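You operate a simulated robot arm through the tools that you are given. There is no shell and no other tool. Be economical: measure what you need, move in short steps, check, and stop when the job is done.

You run a simulated robot arm. Do the job below in one go: nothing can be reset, and whatever is moved stays where it is left.

## Task
Open the cistern valve, flush, and put the seat and lid down.
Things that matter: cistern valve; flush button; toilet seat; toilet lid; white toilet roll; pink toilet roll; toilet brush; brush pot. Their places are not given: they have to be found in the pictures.

Only the result counts: the job must be done as asked and must still hold three seconds after the hand-in. Knocking over, shifting, dropping, spilling or breaking anything else fails it. Lids that push on must go on centred and level and be pressed home; caps that screw on are set level and turned clockwise until they are tight.

## Robot
A 6-joint arm with a two-finger parallel gripper, fixed in place. Base frame: the origin is at the foot of the arm, x ahead of it, y to its left, z up. Units: m, degrees, N and s.
With the tool pointing down near the work surface it reaches from about 0.14 to 0.42 m from the base axis. Its first joint turns from -66.0 to 66.0 degrees. Payload 2.7 kg.
The TCP is the grasp point between the finger pads, 0.023 m short of the fingertips. In the tool frame z runs along the fingers and y along their closing line. The gripper opens to 0.094 m. The fingers are 0.038 m wide and 0.01 m thick; the gripper's body (0.054 by 0.096 m) begins 0.039 m behind the TCP.
Orientation is that of the tool frame in the base frame, as a unit quaternion [x, y, z, w]. With the fingers straight down and closing along the base's y, the tool's x points along the base's -x, its y along +y and its z along -z.

## Interface
- The arm moves only by the tool nudge_tool. Its argument "rows" is one flat list of numbers, 6 for each row, row after row: the shift along the base's x, y, z in units of 500 mm (1.0 is 500 mm), then the turn, a rotation vector about the base's x, y, z in units of 45 degrees (1.0 is 45 degrees). In form: [x, y, z, wx, wy, wz, x, y, z, wx, wy, wz, ...]. A call has 1 to 8 rows; each row is the pose to reach, as a shift and turn from the pose commanded when the call began. "jaw" is the finger opening in m, from 0 to 0.094, set as the call begins (left out, the last holds). A call with a number of a shift or a turn outside -1 to 1 is refused whole. Rows are played at 5 a second. More than 0.05 m and 8.6 degrees between two rows, or a gripper value outside its range, and nothing of the call is played. A pose out of reach is approached as far as the arm can. The call stops where the force on the tool passes 70 N (or 10 N more than at its start, if that is more) or the arm is blocked; 0.2 s more then pass. The fingers move at their own pace (about 0.045 m/s each) and stop on an object; they squeeze with about 26 N. The grip force told is the motor's: it shows also when the fingers shut on nothing. Time passes only in rows, and 0.2 s behind the last, so rows that repeat a pose let the fingers close. It gives the time, the measured TCP pose, the force on the tool (base axes), the opening and the grip force at its end, in the units of the frame above (readings bear some noise).
- Cameras (640 x 400 px; columns grow to the right, rows downward): "scene" is fixed at [0.0574, -0.434, 1.3804]; the picture's right is [0.86, -0.50, 0.00], its down [-0.39, -0.67, -0.63] and it looks along [0.32, 0.54, -0.78] (base axes); focal length 257 px, centre (320, 200). "wrist" rides on the gripper at [-0.039, 0, -0.044] in the tool frame; the picture's right is [0.00, -1.00, 0.00], its down [0.97, 0.00, -0.24] and it looks along [0.24, 0.00, 0.97] (tool axes); focal length 218 px, centre (320, 200).
- capture(camera): a new picture of that camera. No time passes.
- locate(camera, pixels): for up to 12 pixels [column, row] of the newest picture of that camera ("zoom" is the newest enlarged one), the place [x, y, z] in the base frame of the surface seen there, good to about 0.003 m. No time passes.
- inspect(camera, box): a new picture of the part [left, top, right, bottom] of that camera's present view, enlarged. No time passes.
- finish_job(): hands the job in; it is judged then, once.

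Work in short steps. Measure before you move; look again where a grasp or a placing could have gone wrong, and mend it. You have 80 turns and 34 pictures in all, those below and enlarged ones among them. Open the gripper and draw the arm clear of the work before you hand the job in, unless the task says otherwise; then end with one line.

The tools are called after "Request:" as a command line: name --argument value ..., lists and objects as JSON in quotes. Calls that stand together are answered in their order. nudge_tool: Moves the arm, as the interface text tells. Its arguments: {"type":"object","properties":{"rows":{"type":"array","items":{"type":"number"}},"jaw":{"type":"number"}},"required":["rows"]} The other tools are called the same way: capture (camera) takes a picture; locate (camera, pixels) gives the place of the surface under pixels of a picture; inspect (camera, box) takes an enlarged picture of a part of a camera's view; finish_job () hands the job in.

At the start:

```text
clock: 0.0
tool_pos: [0.448, 0.0059, 1.0746]
orientation: [-0.002, 1.0, 0.002, 0.0]
ft_force: [0.2, -0.6, -0.6]
grip_width: 0.0938
grasp_force: 0.0
```

scene: 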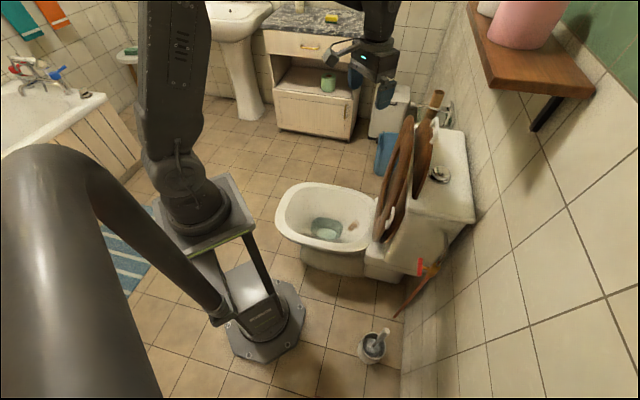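
wrist: 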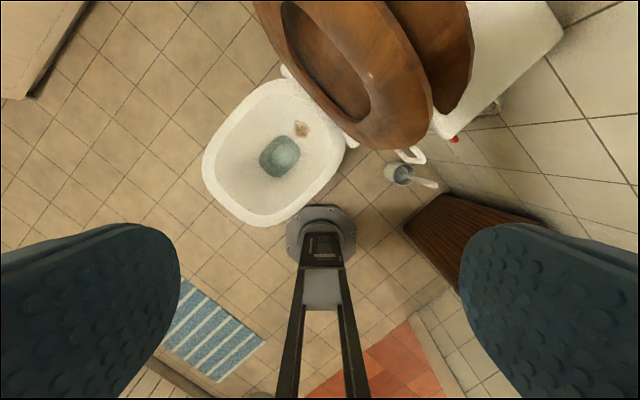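

The toilet sits around (380,200) in the scene picture, with the lid and seat raised and a red valve near (420,267). I'll enlarge those areas.

Request:
inspect --camera "scene" --box '[340, 80, 500, 180]'

Request:
inspect --camera "scene" --box '[340, 220, 500, 320]'

Request:
locate --camera "scene" --pixels '[[420, 267], [440, 174], [408, 118], [436, 122], [380, 240], [414, 180], [340, 190], [278, 215], [320, 270], [375, 345], [460, 215], [320, 345]]'

```text
4.00 times, centred on (420, 130) of scene
```

zoom: 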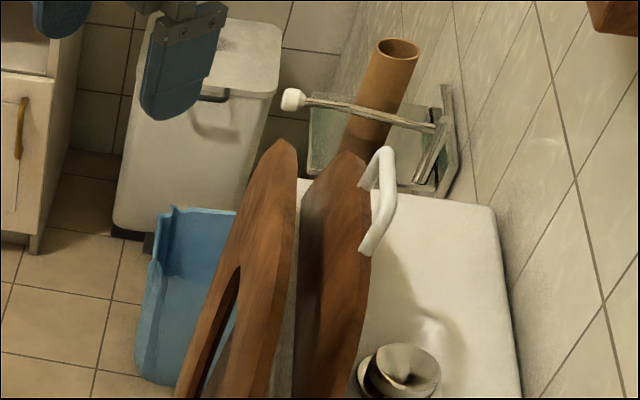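

```text
4.00 times, centred on (420, 270) of scene
```

zoom: 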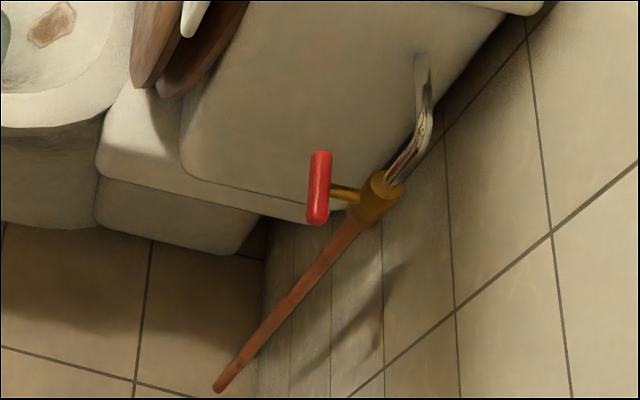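

```text
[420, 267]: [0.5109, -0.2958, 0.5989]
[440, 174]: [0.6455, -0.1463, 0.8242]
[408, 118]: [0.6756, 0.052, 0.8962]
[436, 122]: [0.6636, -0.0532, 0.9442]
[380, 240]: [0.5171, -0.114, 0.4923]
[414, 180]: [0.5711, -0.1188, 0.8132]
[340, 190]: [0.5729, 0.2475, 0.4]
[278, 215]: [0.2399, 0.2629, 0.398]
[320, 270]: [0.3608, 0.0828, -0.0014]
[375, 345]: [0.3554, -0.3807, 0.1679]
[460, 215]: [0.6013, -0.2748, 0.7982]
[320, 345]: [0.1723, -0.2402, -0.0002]
```

I need the toilet's axis and the handle geometry, so I'll sample points on the valve zoom (the newest zoom) and on the scene.

Request:
locate --camera "zoom" --pixels '[[321, 156], [319, 188], [317, 217], [345, 192], [378, 195], [335, 250], [230, 378], [410, 150], [425, 75], [330, 160], [312, 190], [370, 175]]'

Request:
locate --camera "scene" --pixels '[[520, 200], [560, 330], [450, 340], [470, 220], [462, 133], [425, 208], [440, 170], [445, 175], [437, 178], [330, 185], [300, 240], [360, 250]]'

Request:
inspect --camera "scene" --box '[360, 100, 480, 250]'

Request:
inspect --camera "wrist" --box '[240, 0, 560, 200]'

```text
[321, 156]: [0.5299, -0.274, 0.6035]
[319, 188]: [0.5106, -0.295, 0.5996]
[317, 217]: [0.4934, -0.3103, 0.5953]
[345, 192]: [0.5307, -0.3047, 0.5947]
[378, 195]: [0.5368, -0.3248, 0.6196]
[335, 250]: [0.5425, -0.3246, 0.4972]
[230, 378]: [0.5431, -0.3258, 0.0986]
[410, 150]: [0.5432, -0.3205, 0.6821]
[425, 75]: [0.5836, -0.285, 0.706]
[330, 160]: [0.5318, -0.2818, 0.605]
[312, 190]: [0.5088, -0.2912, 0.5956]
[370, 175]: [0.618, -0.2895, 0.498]
```

```text
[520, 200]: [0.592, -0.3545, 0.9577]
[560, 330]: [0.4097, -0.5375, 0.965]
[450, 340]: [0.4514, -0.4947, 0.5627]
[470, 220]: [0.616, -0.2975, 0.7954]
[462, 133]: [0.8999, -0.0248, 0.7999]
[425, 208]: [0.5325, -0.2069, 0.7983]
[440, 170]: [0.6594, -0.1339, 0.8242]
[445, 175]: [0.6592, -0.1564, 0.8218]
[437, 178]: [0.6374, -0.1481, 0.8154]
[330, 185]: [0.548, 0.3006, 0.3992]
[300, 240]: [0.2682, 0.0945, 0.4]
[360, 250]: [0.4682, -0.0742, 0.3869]
```

```text
2.67 times, centred on (420, 175) of scene
```

zoom: 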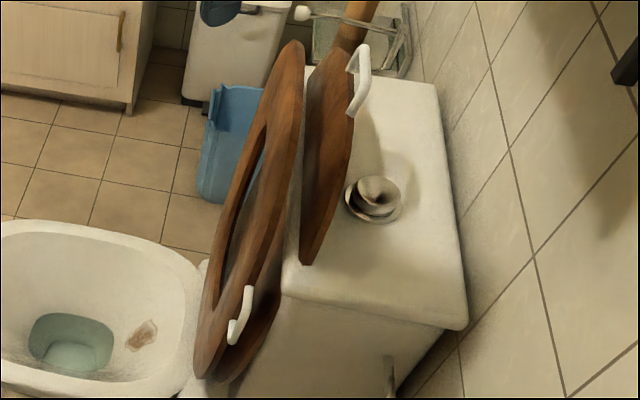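

```text
2.00 times, centred on (400, 100) of wrist
```

zoom: 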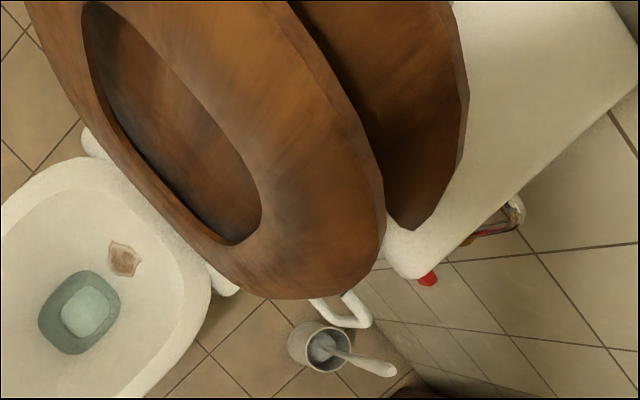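

The wall runs at 45° and the red bar is horizontal, centred near (0.511, -0.296, 0.60), with its stem pointing at the wall. Next I'll locate obstacles (shelf, rolls, seat handle, lid handle, pot) on the scene and wrist pictures.

Request:
locate --camera "scene" --pixels '[[500, 80], [590, 90], [472, 10], [530, 20], [488, 6], [390, 217], [386, 225], [430, 130], [437, 140], [384, 350], [380, 335], [214, 200]]'

Request:
locate --camera "wrist" --pixels '[[410, 158], [425, 160], [340, 10], [290, 40], [430, 100], [345, 130], [370, 140], [290, 75], [350, 140], [402, 172], [435, 185], [460, 230]]'

Request:
locate --camera "zoom" --pixels '[[100, 10], [300, 120], [200, 60], [260, 160], [370, 100], [462, 30], [440, 130], [400, 200], [280, 285], [410, 270], [190, 130], [45, 20]]'

```text
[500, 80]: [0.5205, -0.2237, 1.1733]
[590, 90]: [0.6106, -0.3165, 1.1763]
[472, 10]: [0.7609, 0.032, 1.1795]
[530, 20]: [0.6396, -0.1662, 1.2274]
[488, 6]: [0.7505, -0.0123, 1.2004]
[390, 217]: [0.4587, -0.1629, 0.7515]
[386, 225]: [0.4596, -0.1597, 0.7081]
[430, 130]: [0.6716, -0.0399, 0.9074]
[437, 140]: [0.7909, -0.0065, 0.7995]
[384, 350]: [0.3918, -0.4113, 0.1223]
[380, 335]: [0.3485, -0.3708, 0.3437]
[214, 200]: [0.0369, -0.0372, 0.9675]
```

```text
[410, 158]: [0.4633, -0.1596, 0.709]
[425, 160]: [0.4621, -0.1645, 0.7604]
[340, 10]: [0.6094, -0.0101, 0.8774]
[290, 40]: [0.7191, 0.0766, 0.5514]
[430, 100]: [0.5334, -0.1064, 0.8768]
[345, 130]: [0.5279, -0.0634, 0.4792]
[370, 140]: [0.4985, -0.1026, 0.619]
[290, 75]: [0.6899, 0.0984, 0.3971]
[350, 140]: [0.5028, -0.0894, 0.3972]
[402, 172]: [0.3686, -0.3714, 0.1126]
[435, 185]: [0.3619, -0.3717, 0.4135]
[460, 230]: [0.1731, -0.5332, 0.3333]
```

```text
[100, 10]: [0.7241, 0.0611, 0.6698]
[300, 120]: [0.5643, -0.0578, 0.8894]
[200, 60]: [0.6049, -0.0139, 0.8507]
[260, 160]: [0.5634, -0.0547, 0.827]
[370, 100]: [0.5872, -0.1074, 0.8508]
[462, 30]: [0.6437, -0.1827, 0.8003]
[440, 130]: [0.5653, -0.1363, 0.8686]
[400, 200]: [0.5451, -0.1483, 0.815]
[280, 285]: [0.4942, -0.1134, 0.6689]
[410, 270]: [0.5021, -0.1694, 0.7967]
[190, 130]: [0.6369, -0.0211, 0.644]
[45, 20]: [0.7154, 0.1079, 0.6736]
```

Known layout: seat and lid lean at a≈0.43–0.51 (a = distance towards the wall), the shelf is at z 1.17 and the seat handle is at b≈0.21. First I yaw the tool -45° and bring it towards the valve side.

Request:
nudge_tool --rows '[-0.0433, -0.0373, -0.0583, 0, 0, -0.1667, -0.0867, -0.0747, -0.1167, 0, 0, -0.3333, -0.13, -0.112, -0.175, 0, 0, -0.5, -0.1733, -0.1493, -0.2333, 0, 0, -0.6667, -0.2167, -0.1867, -0.2917, 0, 0, -0.8333, -0.26, -0.224, -0.35, 0, 0, -1]' --jaw 0.06

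```text
clock: 1.4
tool_pos: [0.3179, -0.1065, 0.9006]
orientation: [0.382, 0.924, 0.001, 0.001]
ft_force: [-0.1, -0.6, -0.3]
grip_width: 0.0596
grasp_force: 0.0
```

Yaw is done with no contact. Now I pitch the tool up by 45° while going forward and down.

Request:
nudge_tool --rows '[0.0243, -0.0235, -0.05, -0.1179, -0.1179, 0, 0.0487, -0.047, -0.1, -0.2357, -0.2357, 0, 0.073, -0.0705, -0.15, -0.3536, -0.3536, 0, 0.0973, -0.094, -0.2, -0.4714, -0.4714, 0, 0.1217, -0.1175, -0.25, -0.5893, -0.5893, 0, 0.146, -0.141, -0.3, -0.7071, -0.7071, 0]'

```text
clock: 2.8
tool_pos: [0.4252, -0.1894, 0.7716]
orientation: [0.346, 0.859, -0.166, 0.338]
ft_force: [-6.4, -0.2, 2.1]
grip_width: 0.0576
grasp_force: 0.1
out of reach, approached as far as the arm can: row 2, 3, 4, 5, 6
```

Rows were out of reach and there is a 6 N side force, so I may be touching the seat handle. I'll look.

Request:
capture --camera "scene"

Request:
capture --camera "wrist"

```text
27 pictures are left
```

scene: 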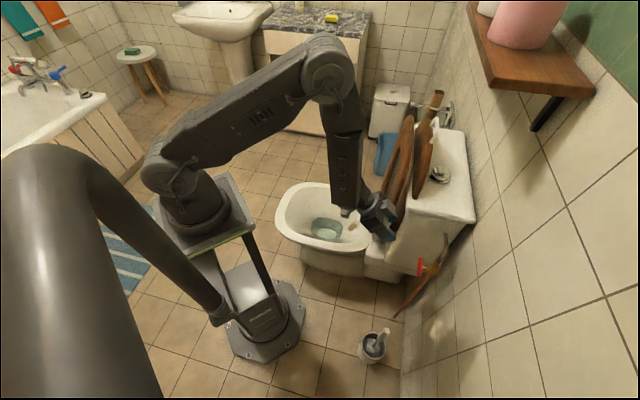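

```text
26 pictures are left
```

wrist: 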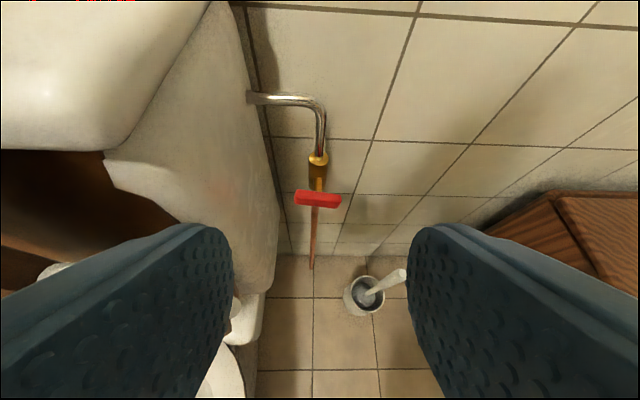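

The left finger is right beside the seat handle. I back off sideways (away from the toilet) first and read the pose.

Request:
nudge_tool --rows '[-0.03, -0.03, 0.02, 0, 0, 0, -0.06, -0.06, 0.02, 0, 0, 0, -0.085, -0.085, 0.02, 0, 0, 0]' --jaw 0.04

```text
clock: 3.6
tool_pos: [0.3956, -0.2266, 0.7856]
orientation: [0.345, 0.86, -0.17, 0.335]
ft_force: [-0.4, 0.0, 0.0]
grip_width: 0.0398
grasp_force: 0.1
out of reach, approached as far as the arm can: row 2, 3
```

Free now (force ≈0). I move forward and down towards the valve without rotation to see how reach behaves.

Request:
nudge_tool --rows '[0.035, -0.035, -0.06, 0, 0, 0, 0.05, -0.05, -0.12, 0, 0, 0, 0.05, -0.05, -0.18, 0, 0, 0]'

Request:
nudge_tool --rows '[0, 0, 0, -0.1, -0.1, 0, 0, 0, 0, -0.2, -0.2, 0, 0, 0, 0, -0.3, -0.3, 0]'

```text
clock: 4.4
tool_pos: [0.4258, -0.2548, 0.6948]
orientation: [0.345, 0.86, -0.171, 0.334]
ft_force: [-0.5, 0.0, -0.1]
grip_width: 0.0397
grasp_force: 0.0
out of reach, approached as far as the arm can: row 3
```

```text
clock: 5.2
tool_pos: [0.4414, -0.2785, 0.6998]
orientation: [0.305, 0.796, -0.243, 0.463]
ft_force: [-0.2, -0.8, 0.0]
grip_width: 0.0397
grasp_force: 0.1
out of reach, approached as far as the arm can: row 1, 2, 3
```

Pitch increased to about 63° as the tool went out. I now roll +90° about the tool axis so the fingers close vertically around the bar.

Request:
nudge_tool --rows '[0, 0, 0, 0.0982, -0.1115, -0.0755, 0, 0, 0, 0.1963, -0.223, -0.151, 0, 0, 0, 0.2945, -0.3345, -0.2265, 0, 0, 0, 0.3927, -0.446, -0.302, 0, 0, 0, 0.4908, -0.5575, -0.3775, 0, 0, 0, 0.589, -0.669, -0.453]'

Request:
nudge_tool --rows '[0, 0, 0, 0.0982, -0.1115, -0.0755, 0, 0, 0, 0.1963, -0.223, -0.151, 0, 0, 0, 0.2945, -0.3345, -0.2265, 0, 0, 0, 0.3927, -0.446, -0.302, 0, 0, 0, 0.4908, -0.5575, -0.3775, 0, 0, 0, 0.589, -0.669, -0.453]'

```text
clock: 6.6
tool_pos: [0.4404, -0.2793, 0.7]
orientation: [0.305, 0.796, -0.243, 0.462]
ft_force: [0.0, 0.0, -0.2]
grip_width: 0.0397
grasp_force: 0.1
out of reach, approached as far as the arm can: row 1, 2, 3, 4, 5, 6
```

```text
clock: 8.0
tool_pos: [0.4398, -0.2787, 0.699]
orientation: [0.305, 0.796, -0.243, 0.462]
ft_force: [-0.2, 0.1, 0.5]
grip_width: 0.0397
grasp_force: 0.0
out of reach, approached as far as the arm can: row 1, 2, 3, 4, 5, 6
```

No roll happened in that direction, which suggests a joint-6 limit. I'll test the other direction.

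Request:
nudge_tool --rows '[0, 0, 0, -0.0982, 0.1115, 0.0755, 0, 0, 0, -0.1963, 0.223, 0.151, 0, 0, 0, -0.2945, 0.3345, 0.2265, 0, 0, 0, -0.3927, 0.446, 0.302, 0, 0, 0, -0.4908, 0.5575, 0.3775, 0, 0, 0, -0.589, 0.669, 0.453]'

```text
clock: 9.4
tool_pos: [0.4419, -0.2786, 0.7006]
orientation: [-0.024, 0.852, -0.402, 0.333]
ft_force: [0.1, 0.0, 0.0]
grip_width: 0.04
grasp_force: 0.0
```

The negative roll works. I'll go back and try past the start in the positive direction in one go, since the earlier failure might just be the reach boundary.

Request:
nudge_tool --rows '[0, 0, 0, 0.0982, -0.1115, -0.0755, 0, 0, 0, 0.1963, -0.223, -0.151, 0, 0, 0, 0.2945, -0.3345, -0.2265, 0, 0, 0, 0.3927, -0.446, -0.302, 0, 0, 0, 0.4908, -0.5575, -0.3775, 0, 0, 0, 0.589, -0.669, -0.453, 0, 0, 0, 0.687, -0.78, -0.5285, 0, 0, 0, 0.785, -0.892, -0.604]'

```text
clock: 11.2
tool_pos: [0.4422, -0.2777, 0.6998]
orientation: [0.305, 0.797, -0.242, 0.462]
ft_force: [0.3, 0.7, 0.3]
grip_width: 0.0401
grasp_force: 0.1
out of reach, approached as far as the arm can: row 7, 8
```

Hard limit exactly there, so it's a joint limit. I roll the negative way, 2×45°, which should also free up the pitch.

Request:
nudge_tool --rows '[0, 0, 0, -0.0982, 0.1115, 0.0755, 0, 0, 0, -0.1963, 0.223, 0.151, 0, 0, 0, -0.2945, 0.3345, 0.2265, 0, 0, 0, -0.3927, 0.446, 0.302, 0, 0, 0, -0.4908, 0.5575, 0.3775, 0, 0, 0, -0.589, 0.669, 0.453]'

Request:
nudge_tool --rows '[0, 0, 0, -0.0982, 0.1115, 0.0755, 0, 0, 0, -0.1963, 0.223, 0.151, 0, 0, 0, -0.2945, 0.3345, 0.2265, 0, 0, 0, -0.3927, 0.446, 0.302, 0, 0, 0, -0.4908, 0.5575, 0.3775, 0, 0, 0, -0.589, 0.669, 0.453]'

```text
clock: 12.6
tool_pos: [0.4416, -0.2789, 0.6996]
orientation: [-0.024, 0.852, -0.403, 0.333]
ft_force: [0.7, 0.3, -0.1]
grip_width: 0.0398
grasp_force: 0.1
```

```text
clock: 14.0
tool_pos: [0.4413, -0.2784, 0.6999]
orientation: [-0.348, 0.778, -0.5, 0.155]
ft_force: [0.2, 0.2, 0.4]
grip_width: 0.0398
grasp_force: 0.1
```

Roll done. Now I pitch the rest to horizontal (computed rotation vector) while moving to the pre-grasp at (0.451, -0.235, 0.60).

Request:
nudge_tool --rows '[-0.01, 0.02, -0.05, -0.083, -0.13, 0.011, 0, 0.043, -0.1, -0.167, -0.259, 0.022, 0.01, 0.065, -0.15, -0.25, -0.389, 0.033, 0.02, 0.086, -0.2, -0.333, -0.518, 0.044]' --jaw 0.055

Request:
capture --camera "wrist"

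```text
clock: 15.0
tool_pos: [0.4524, -0.2342, 0.6002]
orientation: [0.269, -0.652, 0.654, -0.273]
ft_force: [-0.1, -0.7, 0.1]
grip_width: 0.0549
grasp_force: 0.1
```

```text
25 pictures are left
```

wrist: 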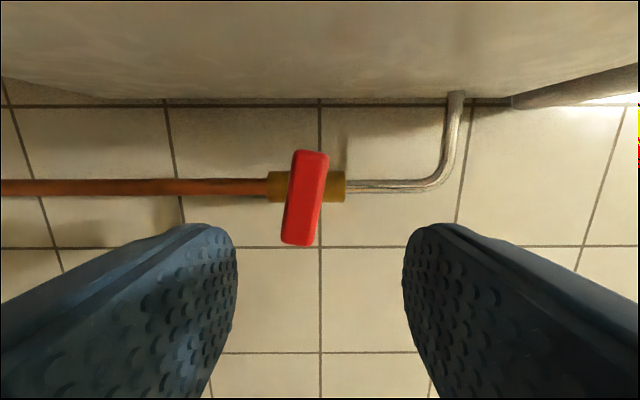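

The arm reaches the horizontal pose; the bar shows at (307,198), between the fingers. I'll measure it precisely.

Request:
locate --camera "wrist" --pixels '[[307, 198], [312, 160], [298, 235], [290, 200], [322, 200], [275, 187], [340, 187], [310, 80], [500, 60]]'

```text
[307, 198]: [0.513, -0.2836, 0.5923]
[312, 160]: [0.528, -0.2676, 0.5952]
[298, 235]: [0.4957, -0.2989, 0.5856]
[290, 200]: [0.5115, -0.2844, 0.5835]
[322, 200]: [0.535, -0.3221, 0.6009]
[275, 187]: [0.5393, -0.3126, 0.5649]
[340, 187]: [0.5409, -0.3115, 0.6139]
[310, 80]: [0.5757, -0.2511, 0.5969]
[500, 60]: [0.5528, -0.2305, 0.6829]
```

Bar front face is at a≈0.563, b≈0.160, z≈0.593, tilted about 12°. I move in with the same tilt, stopping with the fingertips just short of the brass body.

Request:
nudge_tool --rows '[0.038, -0.033, -0.007, 0.09, -0.09, 0, 0.076, -0.066, -0.0144, 0.189, -0.189, 0, 0.113, -0.098, -0.0144, 0.189, -0.189, 0]'

Request:
nudge_tool --rows '[0, 0, 0, 0, 0, 0, 0, 0, 0, 0, 0, 0, 0, 0, 0, 0, 0, 0, 0, 0, 0, 0, 0, 0]' --jaw 0

Request:
capture --camera "wrist"

```text
clock: 15.8
tool_pos: [0.5082, -0.2844, 0.5914]
orientation: [-0.201, 0.679, -0.62, 0.339]
ft_force: [0.7, -0.3, -0.2]
grip_width: 0.0552
grasp_force: 0.1
```

```text
clock: 16.8
tool_pos: [0.5067, -0.2825, 0.5897]
orientation: [-0.202, 0.682, -0.617, 0.337]
ft_force: [8.8, -0.9, -25.9]
grip_width: 0.0218
grasp_force: 45.2
```

```text
24 pictures are left
```

wrist: 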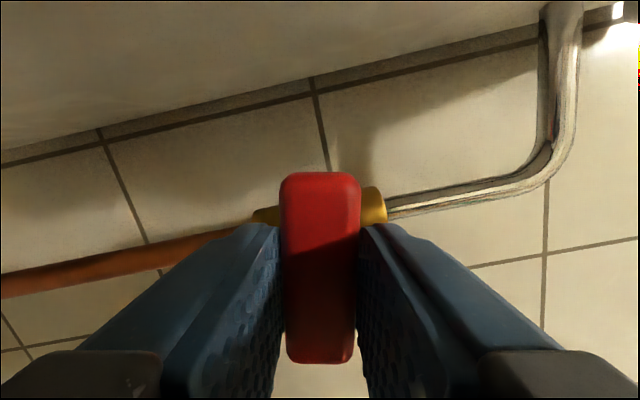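

The bar is gripped (opening 21.8 mm). I relieve the vertical force by lowering slightly, then turn counter-clockwise (seen from the front) in small steps.

Request:
nudge_tool --rows '[0.001, 0.001, -0.005, 0, 0, 0, 0.001, 0.001, -0.005, -0.11, 0.11, 0, 0.001, 0.001, -0.005, -0.22, 0.22, 0, 0.001, 0.001, -0.005, -0.33, 0.33, 0]'

```text
clock: 17.8
tool_pos: [0.5075, -0.2844, 0.5904]
orientation: [0.318, -0.633, 0.671, -0.221]
ft_force: [-13.6, 11.7, -4.2]
grip_width: 0.027
grasp_force: 45.1
```

The opening grew to 27 mm, so the bar may not be following. I'll look.

Request:
capture --camera "wrist"

```text
23 pictures are left
```

wrist: 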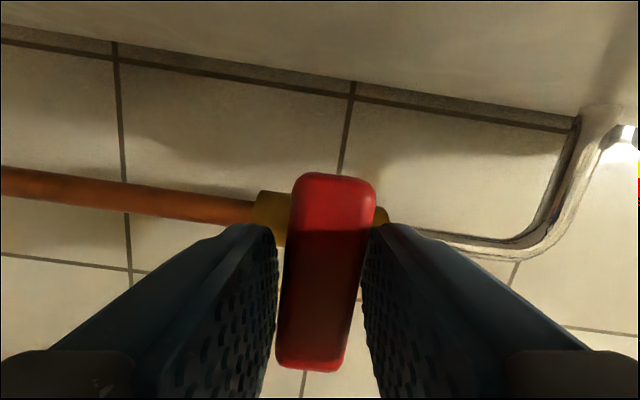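

Compared to the pipe, the bar has turned about 9° and lags about 10°. I continue 15° more to see whether it follows or is at a stop.

Request:
nudge_tool --rows '[0, 0, 0, -0.09, 0.09, 0, 0, 0, 0, -0.18, 0.18, 0, 0, 0, 0, -0.236, 0.236, 0]'

Request:
capture --camera "wrist"

```text
clock: 18.6
tool_pos: [0.5085, -0.2838, 0.5901]
orientation: [0.396, -0.586, 0.695, -0.132]
ft_force: [-13.3, 10.8, -2.9]
grip_width: 0.0391
grasp_force: 45.0
```

```text
22 pictures are left
```

wrist: 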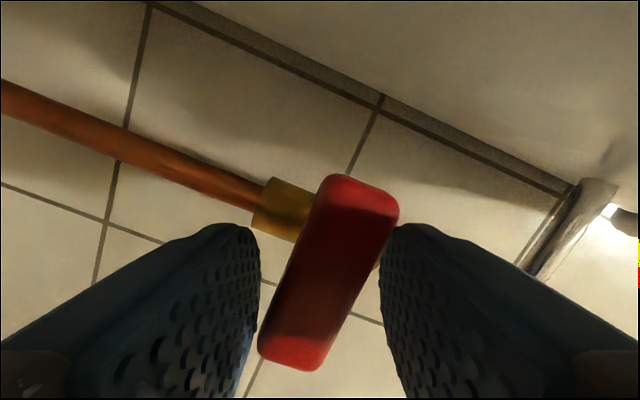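

The bar stays square to the pipe, so that direction is a stop. I turn the other way, +45°.

Request:
nudge_tool --rows '[0, 0, 0, 0.12, -0.12, 0, 0, 0, 0, 0.24, -0.24, 0, 0, 0, 0, 0.36, -0.36, 0, 0, 0, 0, 0.48, -0.48, 0, 0, 0, 0, 0.6, -0.6, 0, 0, 0, 0, 0.72, -0.72, 0]'

Request:
capture --camera "wrist"

```text
clock: 20.0
tool_pos: [0.5071, -0.2845, 0.5891]
orientation: [-0.141, 0.695, -0.588, 0.39]
ft_force: [5.7, -6.1, -23.5]
grip_width: 0.022
grasp_force: 45.1
```

```text
21 pictures are left
```

wrist: 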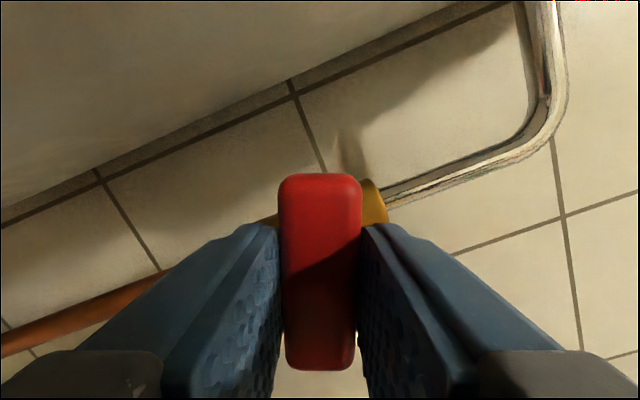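

Now the bar follows (about 22° turned). I continue +45° with a small vertical relief.

Request:
nudge_tool --rows '[0, 0, -0.002, 0.12, -0.12, 0, 0, 0, -0.004, 0.24, -0.24, 0, 0, 0, -0.004, 0.36, -0.36, 0, 0, 0, -0.004, 0.48, -0.48, 0, 0, 0, -0.004, 0.6, -0.6, 0, 0, 0, -0.004, 0.71, -0.71, 0]'

```text
clock: 21.4
tool_pos: [0.5097, -0.2831, 0.5882]
orientation: [0.135, 0.695, -0.393, 0.587]
ft_force: [12.4, 0.2, -21.6]
grip_width: 0.022
grasp_force: 44.4
```

Still gripping with reach fine. Bar is at about 67°; I turn 30° more, expecting a stop at about 90°.

Request:
nudge_tool --rows '[0, 0, 0, 0.12, -0.12, 0, 0, 0, 0, 0.24, -0.24, 0, 0, 0, 0, 0.36, -0.36, 0, 0, 0, 0, 0.47, -0.47, 0]'

Request:
capture --camera "wrist"

```text
clock: 22.2
tool_pos: [0.5099, -0.2846, 0.5867]
orientation: [0.263, 0.656, -0.284, 0.648]
ft_force: [-20.6, 9.5, 13.0]
grip_width: 0.0221
grasp_force: 45.1
out of reach, approached as far as the arm can: row 3, 4
stopped in row 4: the force on the tool passed its limit (the readings are from after the stop); the commanded pose is now the measured one
```

```text
20 pictures are left
```

wrist: 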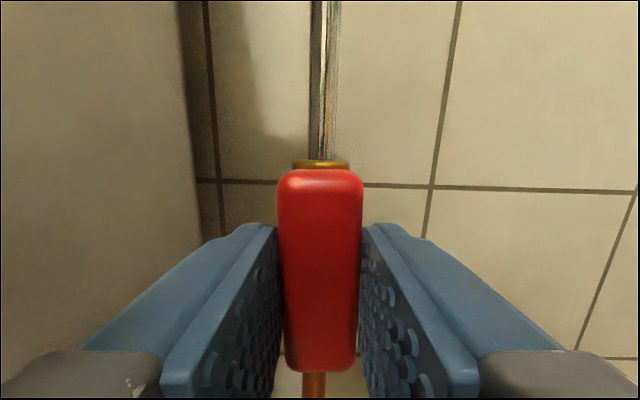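

The bar is now in line with the pipe, which is fully open. I open the fingers and draw straight back.

Request:
nudge_tool --rows '[0, 0, 0, 0, 0, 0, 0, 0, 0, 0, 0, 0, 0, 0, 0, 0, 0, 0]' --jaw 0.05

Request:
nudge_tool --rows '[-0.05, 0.05, 0, 0, 0, 0, -0.1, 0.1, 0, 0, 0, 0, -0.13, 0.13, 0, 0, 0, 0]'

Request:
capture --camera "wrist"

```text
clock: 23.0
tool_pos: [0.511, -0.2842, 0.5876]
orientation: [0.265, 0.657, -0.283, 0.647]
ft_force: [-0.4, 0.3, 0.6]
grip_width: 0.05
grasp_force: 0.0
```

```text
clock: 23.8
tool_pos: [0.4817, -0.2402, 0.5739]
orientation: [0.27, 0.647, -0.305, 0.644]
ft_force: [-17.5, -54.2, 3.6]
grip_width: 0.0498
grasp_force: 0.0
out of reach, approached as far as the arm can: row 1, 2, 3
```

```text
19 pictures are left
```

wrist: 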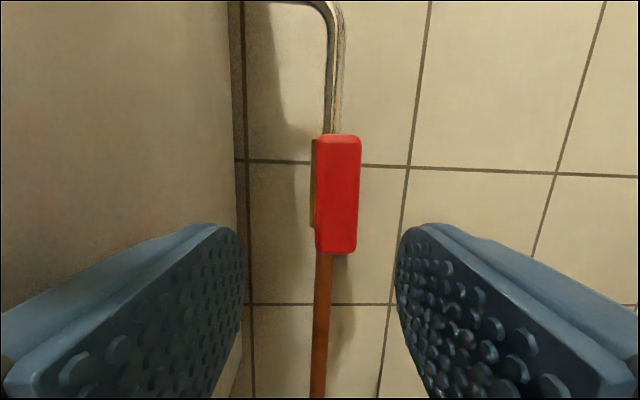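

The bar is vertical – open. But 54 N sideways shows the gripper pressing on the tank side; I move away in -b while unrolling from the joint limit.

Request:
nudge_tool --rows '[-0.03, -0.03, 0.01, -0.1, 0.1, 0, -0.06, -0.06, 0.02, -0.2, 0.2, 0, -0.09, -0.09, 0.03, -0.3, 0.3, 0]' --jaw 0.03

```text
clock: 24.6
tool_pos: [0.4491, -0.261, 0.5866]
orientation: [0.152, 0.69, -0.39, 0.59]
ft_force: [0.2, -1.1, 0.4]
grip_width: 0.0298
grasp_force: 0.1
out of reach, approached as far as the arm can: row 3
```

Clear of the tank, valve bar vertical. Now I raise up and pitch the tool back down, staying on the low-b side away from the seat handle.

Request:
nudge_tool --rows '[-0.0142, 0.0142, 0.0667, 0.1179, 0.1179, 0, -0.0283, 0.0283, 0.1333, 0.2357, 0.2357, 0, -0.0425, 0.0425, 0.2, 0.3536, 0.3536, 0, -0.0567, 0.0567, 0.2667, 0.4714, 0.4714, 0, -0.0708, 0.0708, 0.3333, 0.5893, 0.5893, 0, -0.085, 0.085, 0.4, 0.7071, 0.7071, 0]'

Request:
nudge_tool --rows '[-0.0142, 0.0142, 0.0667, 0.1179, 0.1179, 0, -0.0283, 0.0283, 0.1333, 0.2357, 0.2357, 0, -0.0425, 0.0425, 0.2, 0.3536, 0.3536, 0, -0.0567, 0.0567, 0.2667, 0.4714, 0.4714, 0, -0.0708, 0.0708, 0.3333, 0.5893, 0.5893, 0, -0.085, 0.085, 0.4, 0.7071, 0.7071, 0]'

```text
clock: 26.0
tool_pos: [0.4053, -0.2177, 0.7874]
orientation: [0.195, 0.904, -0.211, 0.318]
ft_force: [0.7, 0.0, 0.3]
grip_width: 0.0301
grasp_force: 0.0
```

```text
clock: 27.4
tool_pos: [0.364, -0.1795, 0.988]
orientation: [0.199, 0.98, -0.015, -0.005]
ft_force: [0.7, 3.4, -1.2]
grip_width: 0.0301
grasp_force: 0.0
out of reach, approached as far as the arm can: row 3, 4
```

Tool points down again, yaw -23°. I move over in front of the seat/lid top (a≈0.40, b≈0.37, z≈1.12) while yawing +45°, then a further +23°.

Request:
nudge_tool --rows '[0.0514, 0.0451, 0.0377, 0, 0, 0.1429, 0.1029, 0.0903, 0.0754, 0, 0, 0.2857, 0.1543, 0.1354, 0.1131, 0, 0, 0.4286, 0.2057, 0.1806, 0.1509, 0, 0, 0.5714, 0.2571, 0.2257, 0.1886, 0, 0, 0.7143, 0.3086, 0.2709, 0.2263, 0, 0, 0.8571, 0.36, 0.316, 0.264, 0, 0, 1.0]' --jaw 0.094

Request:
nudge_tool --rows '[0, 0, 0, 0, 0, 0.17, 0, 0, 0, 0, 0, 0.34, 0, 0, 0, 0, 0, 0.51]'

Request:
capture --camera "wrist"

Request:
capture --camera "scene"

```text
clock: 29.0
tool_pos: [0.5449, -0.0159, 1.1197]
orientation: [-0.181, 0.983, -0.005, -0.001]
ft_force: [-0.8, -0.6, 0.6]
grip_width: 0.0941
grasp_force: 0.0
```

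```text
clock: 29.8
tool_pos: [0.5441, -0.0176, 1.1196]
orientation: [-0.374, 0.928, -0.006, 0.0]
ft_force: [-0.7, -0.1, 0.3]
grip_width: 0.0942
grasp_force: 0.1
```

```text
18 pictures are left
```

wrist: 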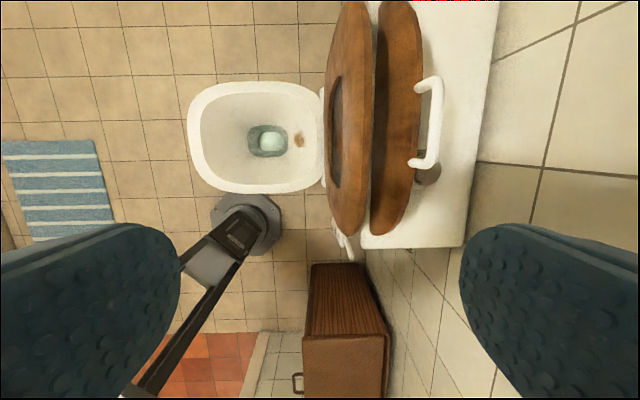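

```text
17 pictures are left
```

scene: 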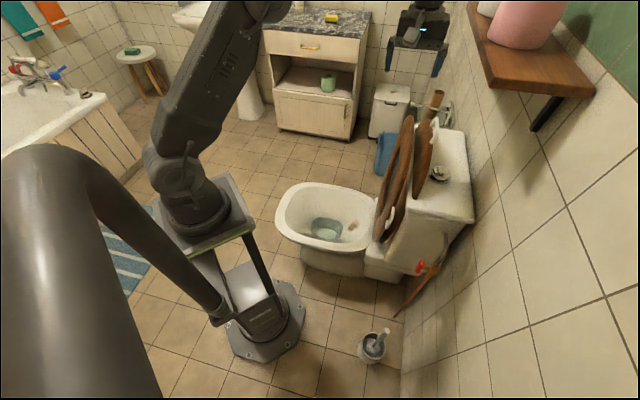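

A good top view: seat at (350,100), lid at (397,120), lid handle loop at (432,125). I'll measure their edges.

Request:
locate --camera "wrist" --pixels '[[350, 40], [372, 80], [372, 130], [350, 200], [395, 60], [418, 80], [418, 130], [395, 200], [436, 120], [420, 163], [412, 110], [376, 190]]'

Request:
locate --camera "scene" --pixels '[[408, 118], [401, 140], [433, 125], [424, 118], [420, 150], [390, 200], [418, 180], [438, 128], [420, 266], [440, 174]]'

Request:
inspect --camera "wrist" --box '[300, 0, 500, 260]'

```text
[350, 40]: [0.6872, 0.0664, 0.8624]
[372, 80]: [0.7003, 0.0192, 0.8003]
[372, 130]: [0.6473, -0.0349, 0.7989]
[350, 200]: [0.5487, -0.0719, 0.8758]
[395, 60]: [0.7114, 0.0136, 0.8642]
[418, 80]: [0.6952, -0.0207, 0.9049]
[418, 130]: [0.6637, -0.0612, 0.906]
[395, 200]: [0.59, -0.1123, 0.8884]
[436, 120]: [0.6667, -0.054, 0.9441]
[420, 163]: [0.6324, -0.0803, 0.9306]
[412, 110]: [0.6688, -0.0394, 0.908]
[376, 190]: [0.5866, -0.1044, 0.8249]
```

```text
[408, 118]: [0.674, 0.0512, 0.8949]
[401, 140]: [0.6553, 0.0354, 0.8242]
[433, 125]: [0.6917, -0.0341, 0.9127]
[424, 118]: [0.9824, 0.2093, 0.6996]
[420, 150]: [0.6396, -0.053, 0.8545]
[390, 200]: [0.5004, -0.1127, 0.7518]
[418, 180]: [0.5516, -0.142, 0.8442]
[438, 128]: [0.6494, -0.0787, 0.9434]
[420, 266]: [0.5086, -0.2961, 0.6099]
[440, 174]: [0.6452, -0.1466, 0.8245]
```

```text
1.54 times, centred on (400, 130) of wrist
```

zoom: 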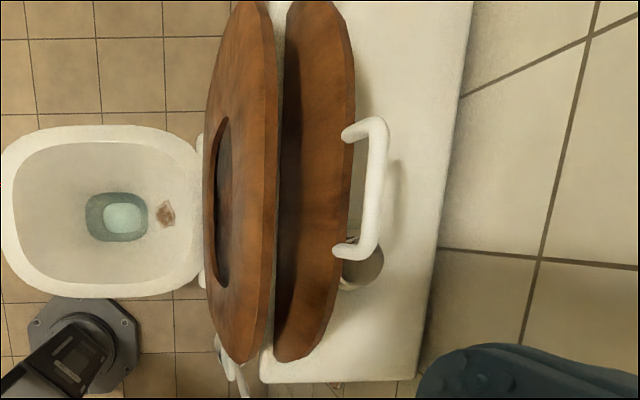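

The lid handle protrudes upward from the lid's tip (b 0.385–0.47, z≈0.95). I'll straddle the seat and lid together at b≈0.342, beside that handle; first tilt 10° (to clear the shelf) and go to z 0.985 in front of them.

Request:
nudge_tool --rows '[-0.013, -0.016, -0.09, -0.07, -0.07, 0, -0.026, -0.032, -0.18, -0.14, -0.14, 0, -0.039, -0.047, -0.27, -0.157, -0.157, 0.02]'

Request:
nudge_tool --rows '[0.037, -0.037, 0, 0, 0, 0, 0.073, -0.073, 0, 0, 0, 0, 0.109, -0.109, 0, 0, 0, 0]'

Request:
capture --camera "wrist"

```text
clock: 30.6
tool_pos: [0.5268, -0.0402, 0.9841]
orientation: [-0.379, 0.921, -0.086, 0.036]
ft_force: [0.4, 0.4, -0.2]
grip_width: 0.094
grasp_force: 0.0
```

```text
clock: 31.4
tool_pos: [0.5813, -0.0947, 0.9846]
orientation: [-0.378, 0.921, -0.086, 0.034]
ft_force: [-0.6, -0.5, 0.7]
grip_width: 0.0942
grasp_force: 0.0
```

```text
15 pictures are left
```

wrist: 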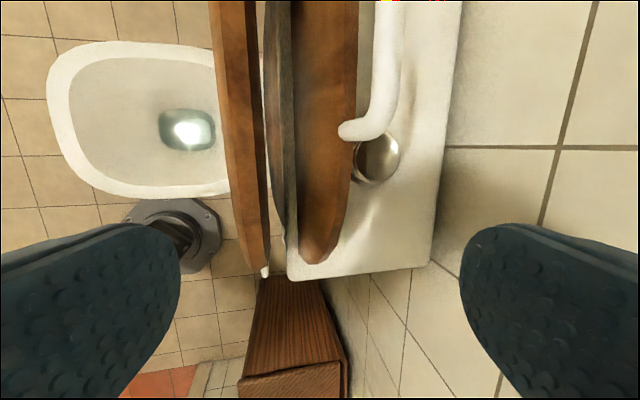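

The seat (cols 210–270) and lid (275–350) lie between the two fingers. I descend 0.115 m to straddle both.

Request:
nudge_tool --rows '[0, 0, -0.06, 0, 0, 0, 0, 0, -0.12, 0, 0, 0, 0, 0, -0.18, 0, 0, 0, 0, 0, -0.23, 0, 0, 0]'

Request:
inspect --camera "scene" --box '[340, 60, 500, 160]'

```text
clock: 32.4
tool_pos: [0.5806, -0.0949, 0.8772]
orientation: [-0.379, 0.92, -0.089, 0.038]
ft_force: [-36.9, 6.7, 59.4]
grip_width: 0.0939
grasp_force: 0.1
```

```text
4.00 times, centred on (420, 110) of scene
```

zoom: 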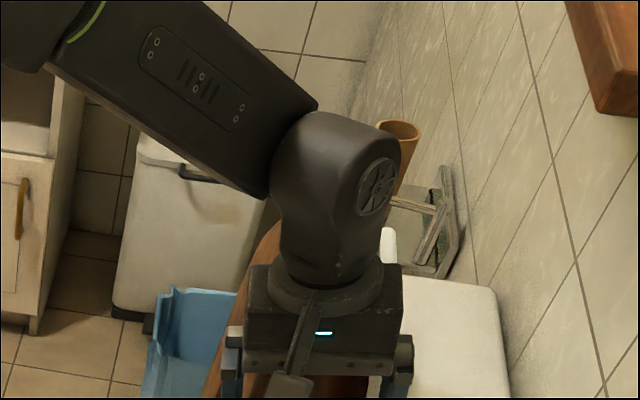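

Contact of ~60 N: probably the gripper body or camera housing meeting the handle/lid top. I raise 12 mm, shift 12 mm away from the handle and look.

Request:
nudge_tool --rows '[0, 0, 0.03, 0, 0, 0, -0.017, -0.017, 0.03, 0, 0, 0]'

Request:
capture --camera "wrist"

```text
clock: 33.0
tool_pos: [0.572, -0.1036, 0.8833]
orientation: [-0.378, 0.921, -0.084, 0.034]
ft_force: [0.4, 0.0, -0.3]
grip_width: 0.094
grasp_force: 0.1
```

```text
13 pictures are left
```

wrist: 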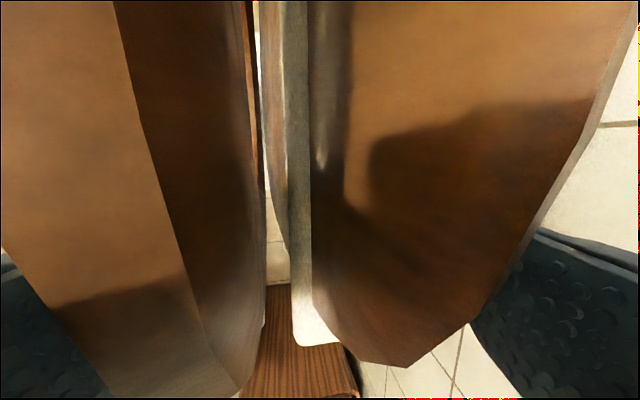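

The cage straddles both boards: seat at the left finger, lid at the right. I start swinging them forward along the hinge arc (hinge ≈ a 0.43, z 0.42), first 20°.

Request:
nudge_tool --rows '[-0.0574, 0.0574, 0.0048, -0.0786, -0.0786, 0, -0.1147, 0.1147, 0.0026, -0.157, -0.157, 0, -0.1717, 0.1717, -0.0068, -0.236, -0.236, 0, -0.2281, 0.2281, -0.023, -0.314, -0.314, 0]'

Request:
capture --camera "wrist"

```text
clock: 34.0
tool_pos: [0.4564, 0.0082, 0.871]
orientation: [-0.369, 0.892, -0.242, 0.1]
ft_force: [-1.2, 0.8, -0.3]
grip_width: 0.0941
grasp_force: 0.0
```

```text
12 pictures are left
```

wrist: 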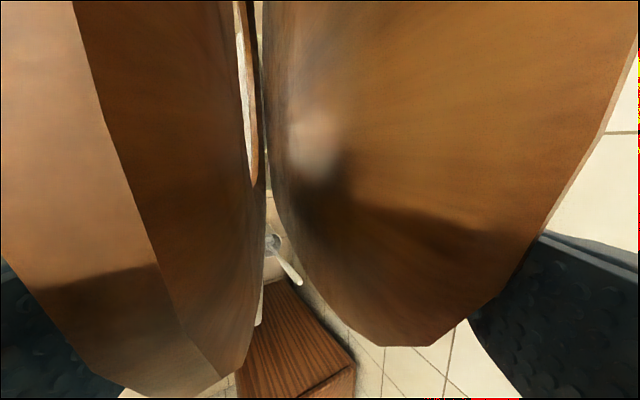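

Both boards follow with almost no force. I continue the arc to 50°.

Request:
nudge_tool --rows '[-0.055, 0.055, -0.0232, -0.0786, -0.0786, 0, -0.1083, 0.1083, -0.053, -0.157, -0.157, 0, -0.1598, 0.1598, -0.0894, -0.236, -0.236, 0, -0.2086, 0.2086, -0.1318, -0.314, -0.314, 0, -0.2548, 0.2548, -0.1804, -0.393, -0.393, 0, -0.2977, 0.2977, -0.2342, -0.471, -0.471, 0]'

Request:
capture --camera "scene"

```text
clock: 35.4
tool_pos: [0.305, 0.159, 0.755]
orientation: [-0.329, 0.799, -0.466, 0.193]
ft_force: [-2.6, -0.1, -2.2]
grip_width: 0.0938
grasp_force: 0.0
```

```text
11 pictures are left
```

scene: 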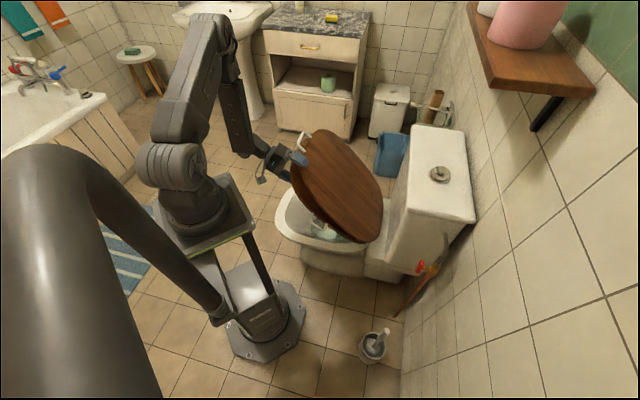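

Working well; seat and lid are at ~50°. I continue to 70°.

Request:
nudge_tool --rows '[-0.0396, 0.0396, -0.059, -0.0786, -0.0786, 0, -0.0752, 0.0752, -0.1226, -0.157, -0.157, 0, -0.1068, 0.1068, -0.1904, -0.236, -0.236, 0, -0.1342, 0.1342, -0.2618, -0.314, -0.314, 0]'

Request:
capture --camera "wrist"

```text
clock: 36.2
tool_pos: [0.2802, 0.1966, 0.6711]
orientation: [-0.31, 0.736, -0.554, 0.233]
ft_force: [-28.1, 8.9, 9.8]
grip_width: 0.0938
grasp_force: 0.0
out of reach, approached as far as the arm can: row 2, 3
stopped in row 3: the force on the tool passed its limit (the readings are from after the stop); the commanded pose is now the measured one
```

```text
10 pictures are left
```

wrist: 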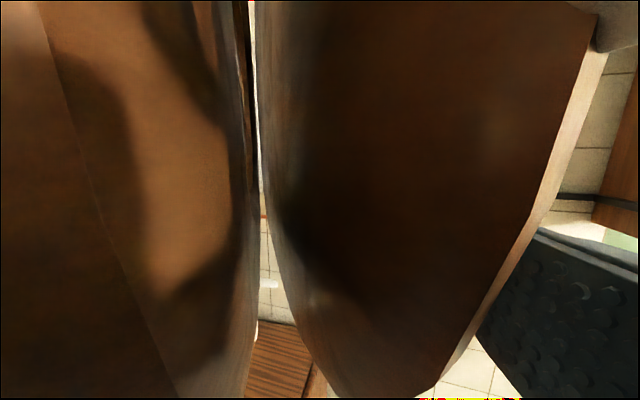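

The arm's reach runs out at about 62°. I slide the open fingers out sideways (-b) so the boards are released low.

Request:
nudge_tool --rows '[-0.028, -0.028, 0, 0, 0, 0, -0.056, -0.056, 0, 0, 0, 0, -0.085, -0.085, 0, 0, 0, 0, -0.113, -0.113, 0, 0, 0, 0]'

Request:
capture --camera "scene"

```text
clock: 36.5
tool_pos: [0.2824, 0.1968, 0.6738]
orientation: [-0.314, 0.737, -0.548, 0.24]
ft_force: [-18.6, 8.0, 1.1]
grip_width: 0.0939
grasp_force: 0.0
out of reach, approached as far as the arm can: row 1
stopped in row 1: the force on the tool passed its limit (the readings are from after the stop); the commanded pose is now the measured one
```

```text
9 pictures are left
```

scene: 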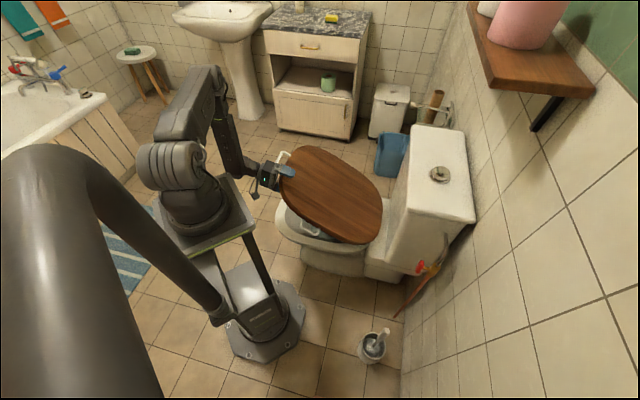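

Blocked because of the inner reach limit. I back up the arc a few degrees to unload, then slide out sideways with the tool returning to a less-folded pitch.

Request:
nudge_tool --rows '[0.02, -0.02, 0.03, 0.05, 0.05, 0, 0.04, -0.04, 0.07, 0.1, 0.1, 0]'

Request:
nudge_tool --rows '[-0.028, -0.028, 0, 0, 0, 0, -0.056, -0.056, 0, 0, 0, 0, -0.085, -0.085, 0, 0, 0, 0, -0.113, -0.113, 0, 0, 0, 0]'

```text
clock: 37.1
tool_pos: [0.292, 0.1866, 0.6954]
orientation: [-0.325, 0.755, -0.52, 0.231]
ft_force: [-19.2, 8.5, 2.3]
grip_width: 0.0938
grasp_force: 0.1
stopped in row 2: the force on the tool passed its limit (the readings are from after the stop); the commanded pose is now the measured one
```

```text
clock: 38.1
tool_pos: [0.2407, 0.1246, 0.6945]
orientation: [-0.324, 0.755, -0.521, 0.23]
ft_force: [-2.1, 7.7, -6.3]
grip_width: 0.0942
grasp_force: 0.1
out of reach, approached as far as the arm can: row 4
```

Request:
capture --camera "scene"

```text
8 pictures are left
```

scene: 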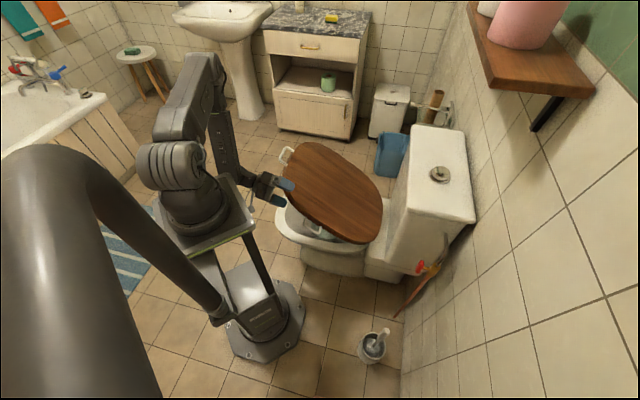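

The fingers are almost clear at the side; the boards stay at ~60°. I move further -b while rising.

Request:
nudge_tool --rows '[-0.02, -0.02, 0.03, 0, 0, 0, -0.05, -0.05, 0.1, 0.05, 0.05, 0, -0.05, -0.05, 0.2, 0.15, 0.15, 0, -0.05, -0.05, 0.28, 0.25, 0.25, 0]'

Request:
capture --camera "scene"

```text
clock: 39.1
tool_pos: [0.2313, 0.1261, 0.8215]
orientation: [-0.351, 0.822, -0.409, 0.185]
ft_force: [-0.7, -0.3, -0.4]
grip_width: 0.0937
grasp_force: 0.0
out of reach, approached as far as the arm can: row 1, 2, 4
```

```text
7 pictures are left
```

scene: 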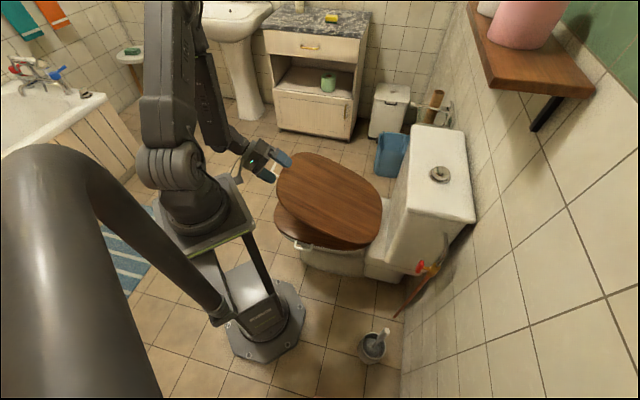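

The seat is down and the lid appears still on its way (damped). I move up and away, giving it time.

Request:
nudge_tool --rows '[0.0, -0.03, 0.08, 0.1, 0.1, 0, 0.0, -0.06, 0.16, 0.2, 0.2, 0, 0.02, -0.09, 0.24, 0.3, 0.3, 0, 0.05, -0.12, 0.32, 0.4, 0.4, 0, 0.08, -0.16, 0.38, 0.5, 0.5, 0, 0.12, -0.2, 0.4, 0.55, 0.55, 0]' --jaw 0.0

Request:
capture --camera "scene"

```text
clock: 40.5
tool_pos: [0.2907, 0.0281, 1.0211]
orientation: [-0.38, 0.911, -0.141, 0.077]
ft_force: [0.2, 0.2, 0.7]
grip_width: 0.0
grasp_force: 26.4
out of reach, approached as far as the arm can: row 1, 2, 3, 4
```

```text
6 pictures are left
```

scene: 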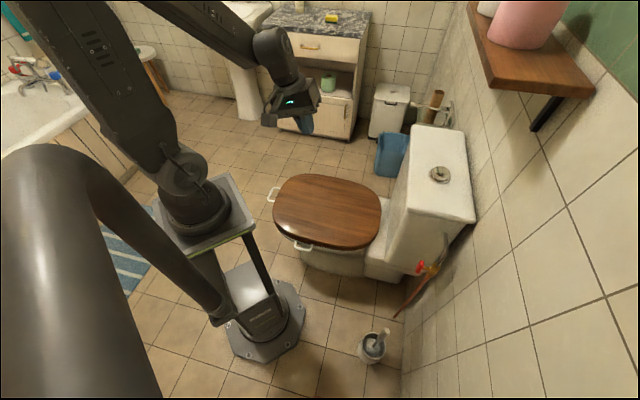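

Seat and lid are flat down. Now I measure the flush button around (440,174) and the red bar.

Request:
inspect --camera "scene" --box '[408, 154, 472, 194]'

Request:
locate --camera "scene" --pixels '[[420, 262], [420, 272], [434, 270], [320, 200], [300, 195], [350, 230], [440, 174]]'

```text
10.00 times, centred on (440, 174) of scene
```

zoom: 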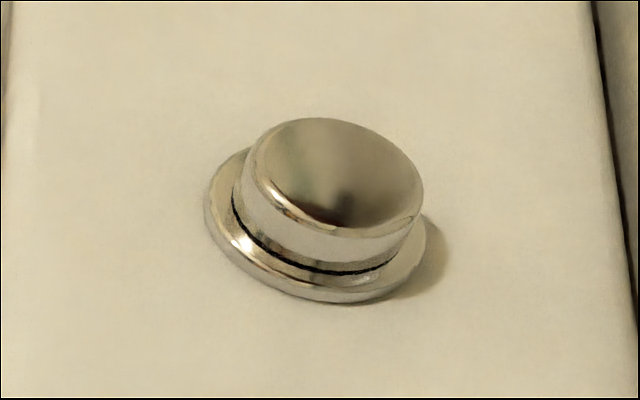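

```text
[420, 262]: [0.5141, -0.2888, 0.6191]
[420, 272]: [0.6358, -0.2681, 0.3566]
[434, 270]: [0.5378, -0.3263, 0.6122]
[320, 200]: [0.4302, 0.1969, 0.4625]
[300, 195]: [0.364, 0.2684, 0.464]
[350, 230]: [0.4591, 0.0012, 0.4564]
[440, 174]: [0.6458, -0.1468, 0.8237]
```

Request:
locate --camera "zoom" --pixels '[[335, 170], [265, 150], [410, 185], [335, 130], [330, 215], [300, 285]]'

```text
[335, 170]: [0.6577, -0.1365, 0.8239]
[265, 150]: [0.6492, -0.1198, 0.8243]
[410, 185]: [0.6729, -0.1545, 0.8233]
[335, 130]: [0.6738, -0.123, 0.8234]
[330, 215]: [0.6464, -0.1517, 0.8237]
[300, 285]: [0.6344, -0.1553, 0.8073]
```

Button centre is at (0.659, -0.1375), top z 0.8237, under the shelf. I approach with the fingers closed and the tool tilted ~35° so the wrist stays in front of the shelf.

Request:
nudge_tool --rows '[0.07, -0.031, -0.017, -0.045, -0.045, 0, 0.139, -0.062, -0.034, -0.09, -0.09, 0, 0.209, -0.093, -0.051, -0.135, -0.135, 0, 0.279, -0.124, -0.068, -0.18, -0.18, 0, 0.348, -0.155, -0.085, -0.225, -0.225, 0, 0.418, -0.186, -0.102, -0.267, -0.267, 0]'

```text
clock: 41.9
tool_pos: [0.5004, -0.0658, 0.9699]
orientation: [-0.371, 0.877, -0.274, 0.132]
ft_force: [-0.2, -1.3, 1.1]
grip_width: 0.0
grasp_force: 25.3
```

Tilt is now 35.6°, as planned. I move on to above the button.

Request:
nudge_tool --rows '[0.08, -0.035, -0.036, 0, 0, 0, 0.16, -0.07, -0.072, 0, 0, 0, 0.235, -0.103, -0.106, 0, 0, 0, 0.31, -0.1356, -0.14, 0, 0, 0]'

Request:
capture --camera "wrist"

```text
clock: 42.9
tool_pos: [0.6547, -0.1347, 0.8978]
orientation: [-0.37, 0.878, -0.274, 0.131]
ft_force: [-0.2, 0.1, -0.1]
grip_width: 0.0
grasp_force: 26.3
```

```text
4 pictures are left
```

wrist: 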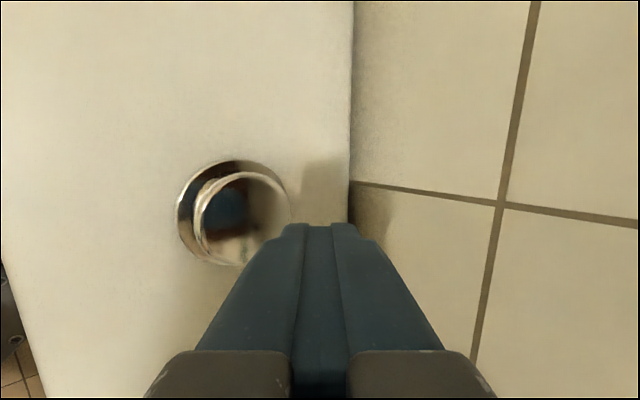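

The button sits just ahead of the tips along the vertical descent. I press straight down in decreasing steps.

Request:
nudge_tool --rows '[0, 0, -0.06, 0, 0, 0, 0, 0, -0.09, 0, 0, 0, 0, 0, -0.108, 0, 0, 0, 0, 0, -0.12, 0, 0, 0, 0, 0, -0.128, 0, 0, 0]'

```text
clock: 44.1
tool_pos: [0.6548, -0.1339, 0.8367]
orientation: [-0.37, 0.877, -0.276, 0.133]
ft_force: [-0.4, -0.1, 5.8]
grip_width: 0.0001
grasp_force: 25.7
```

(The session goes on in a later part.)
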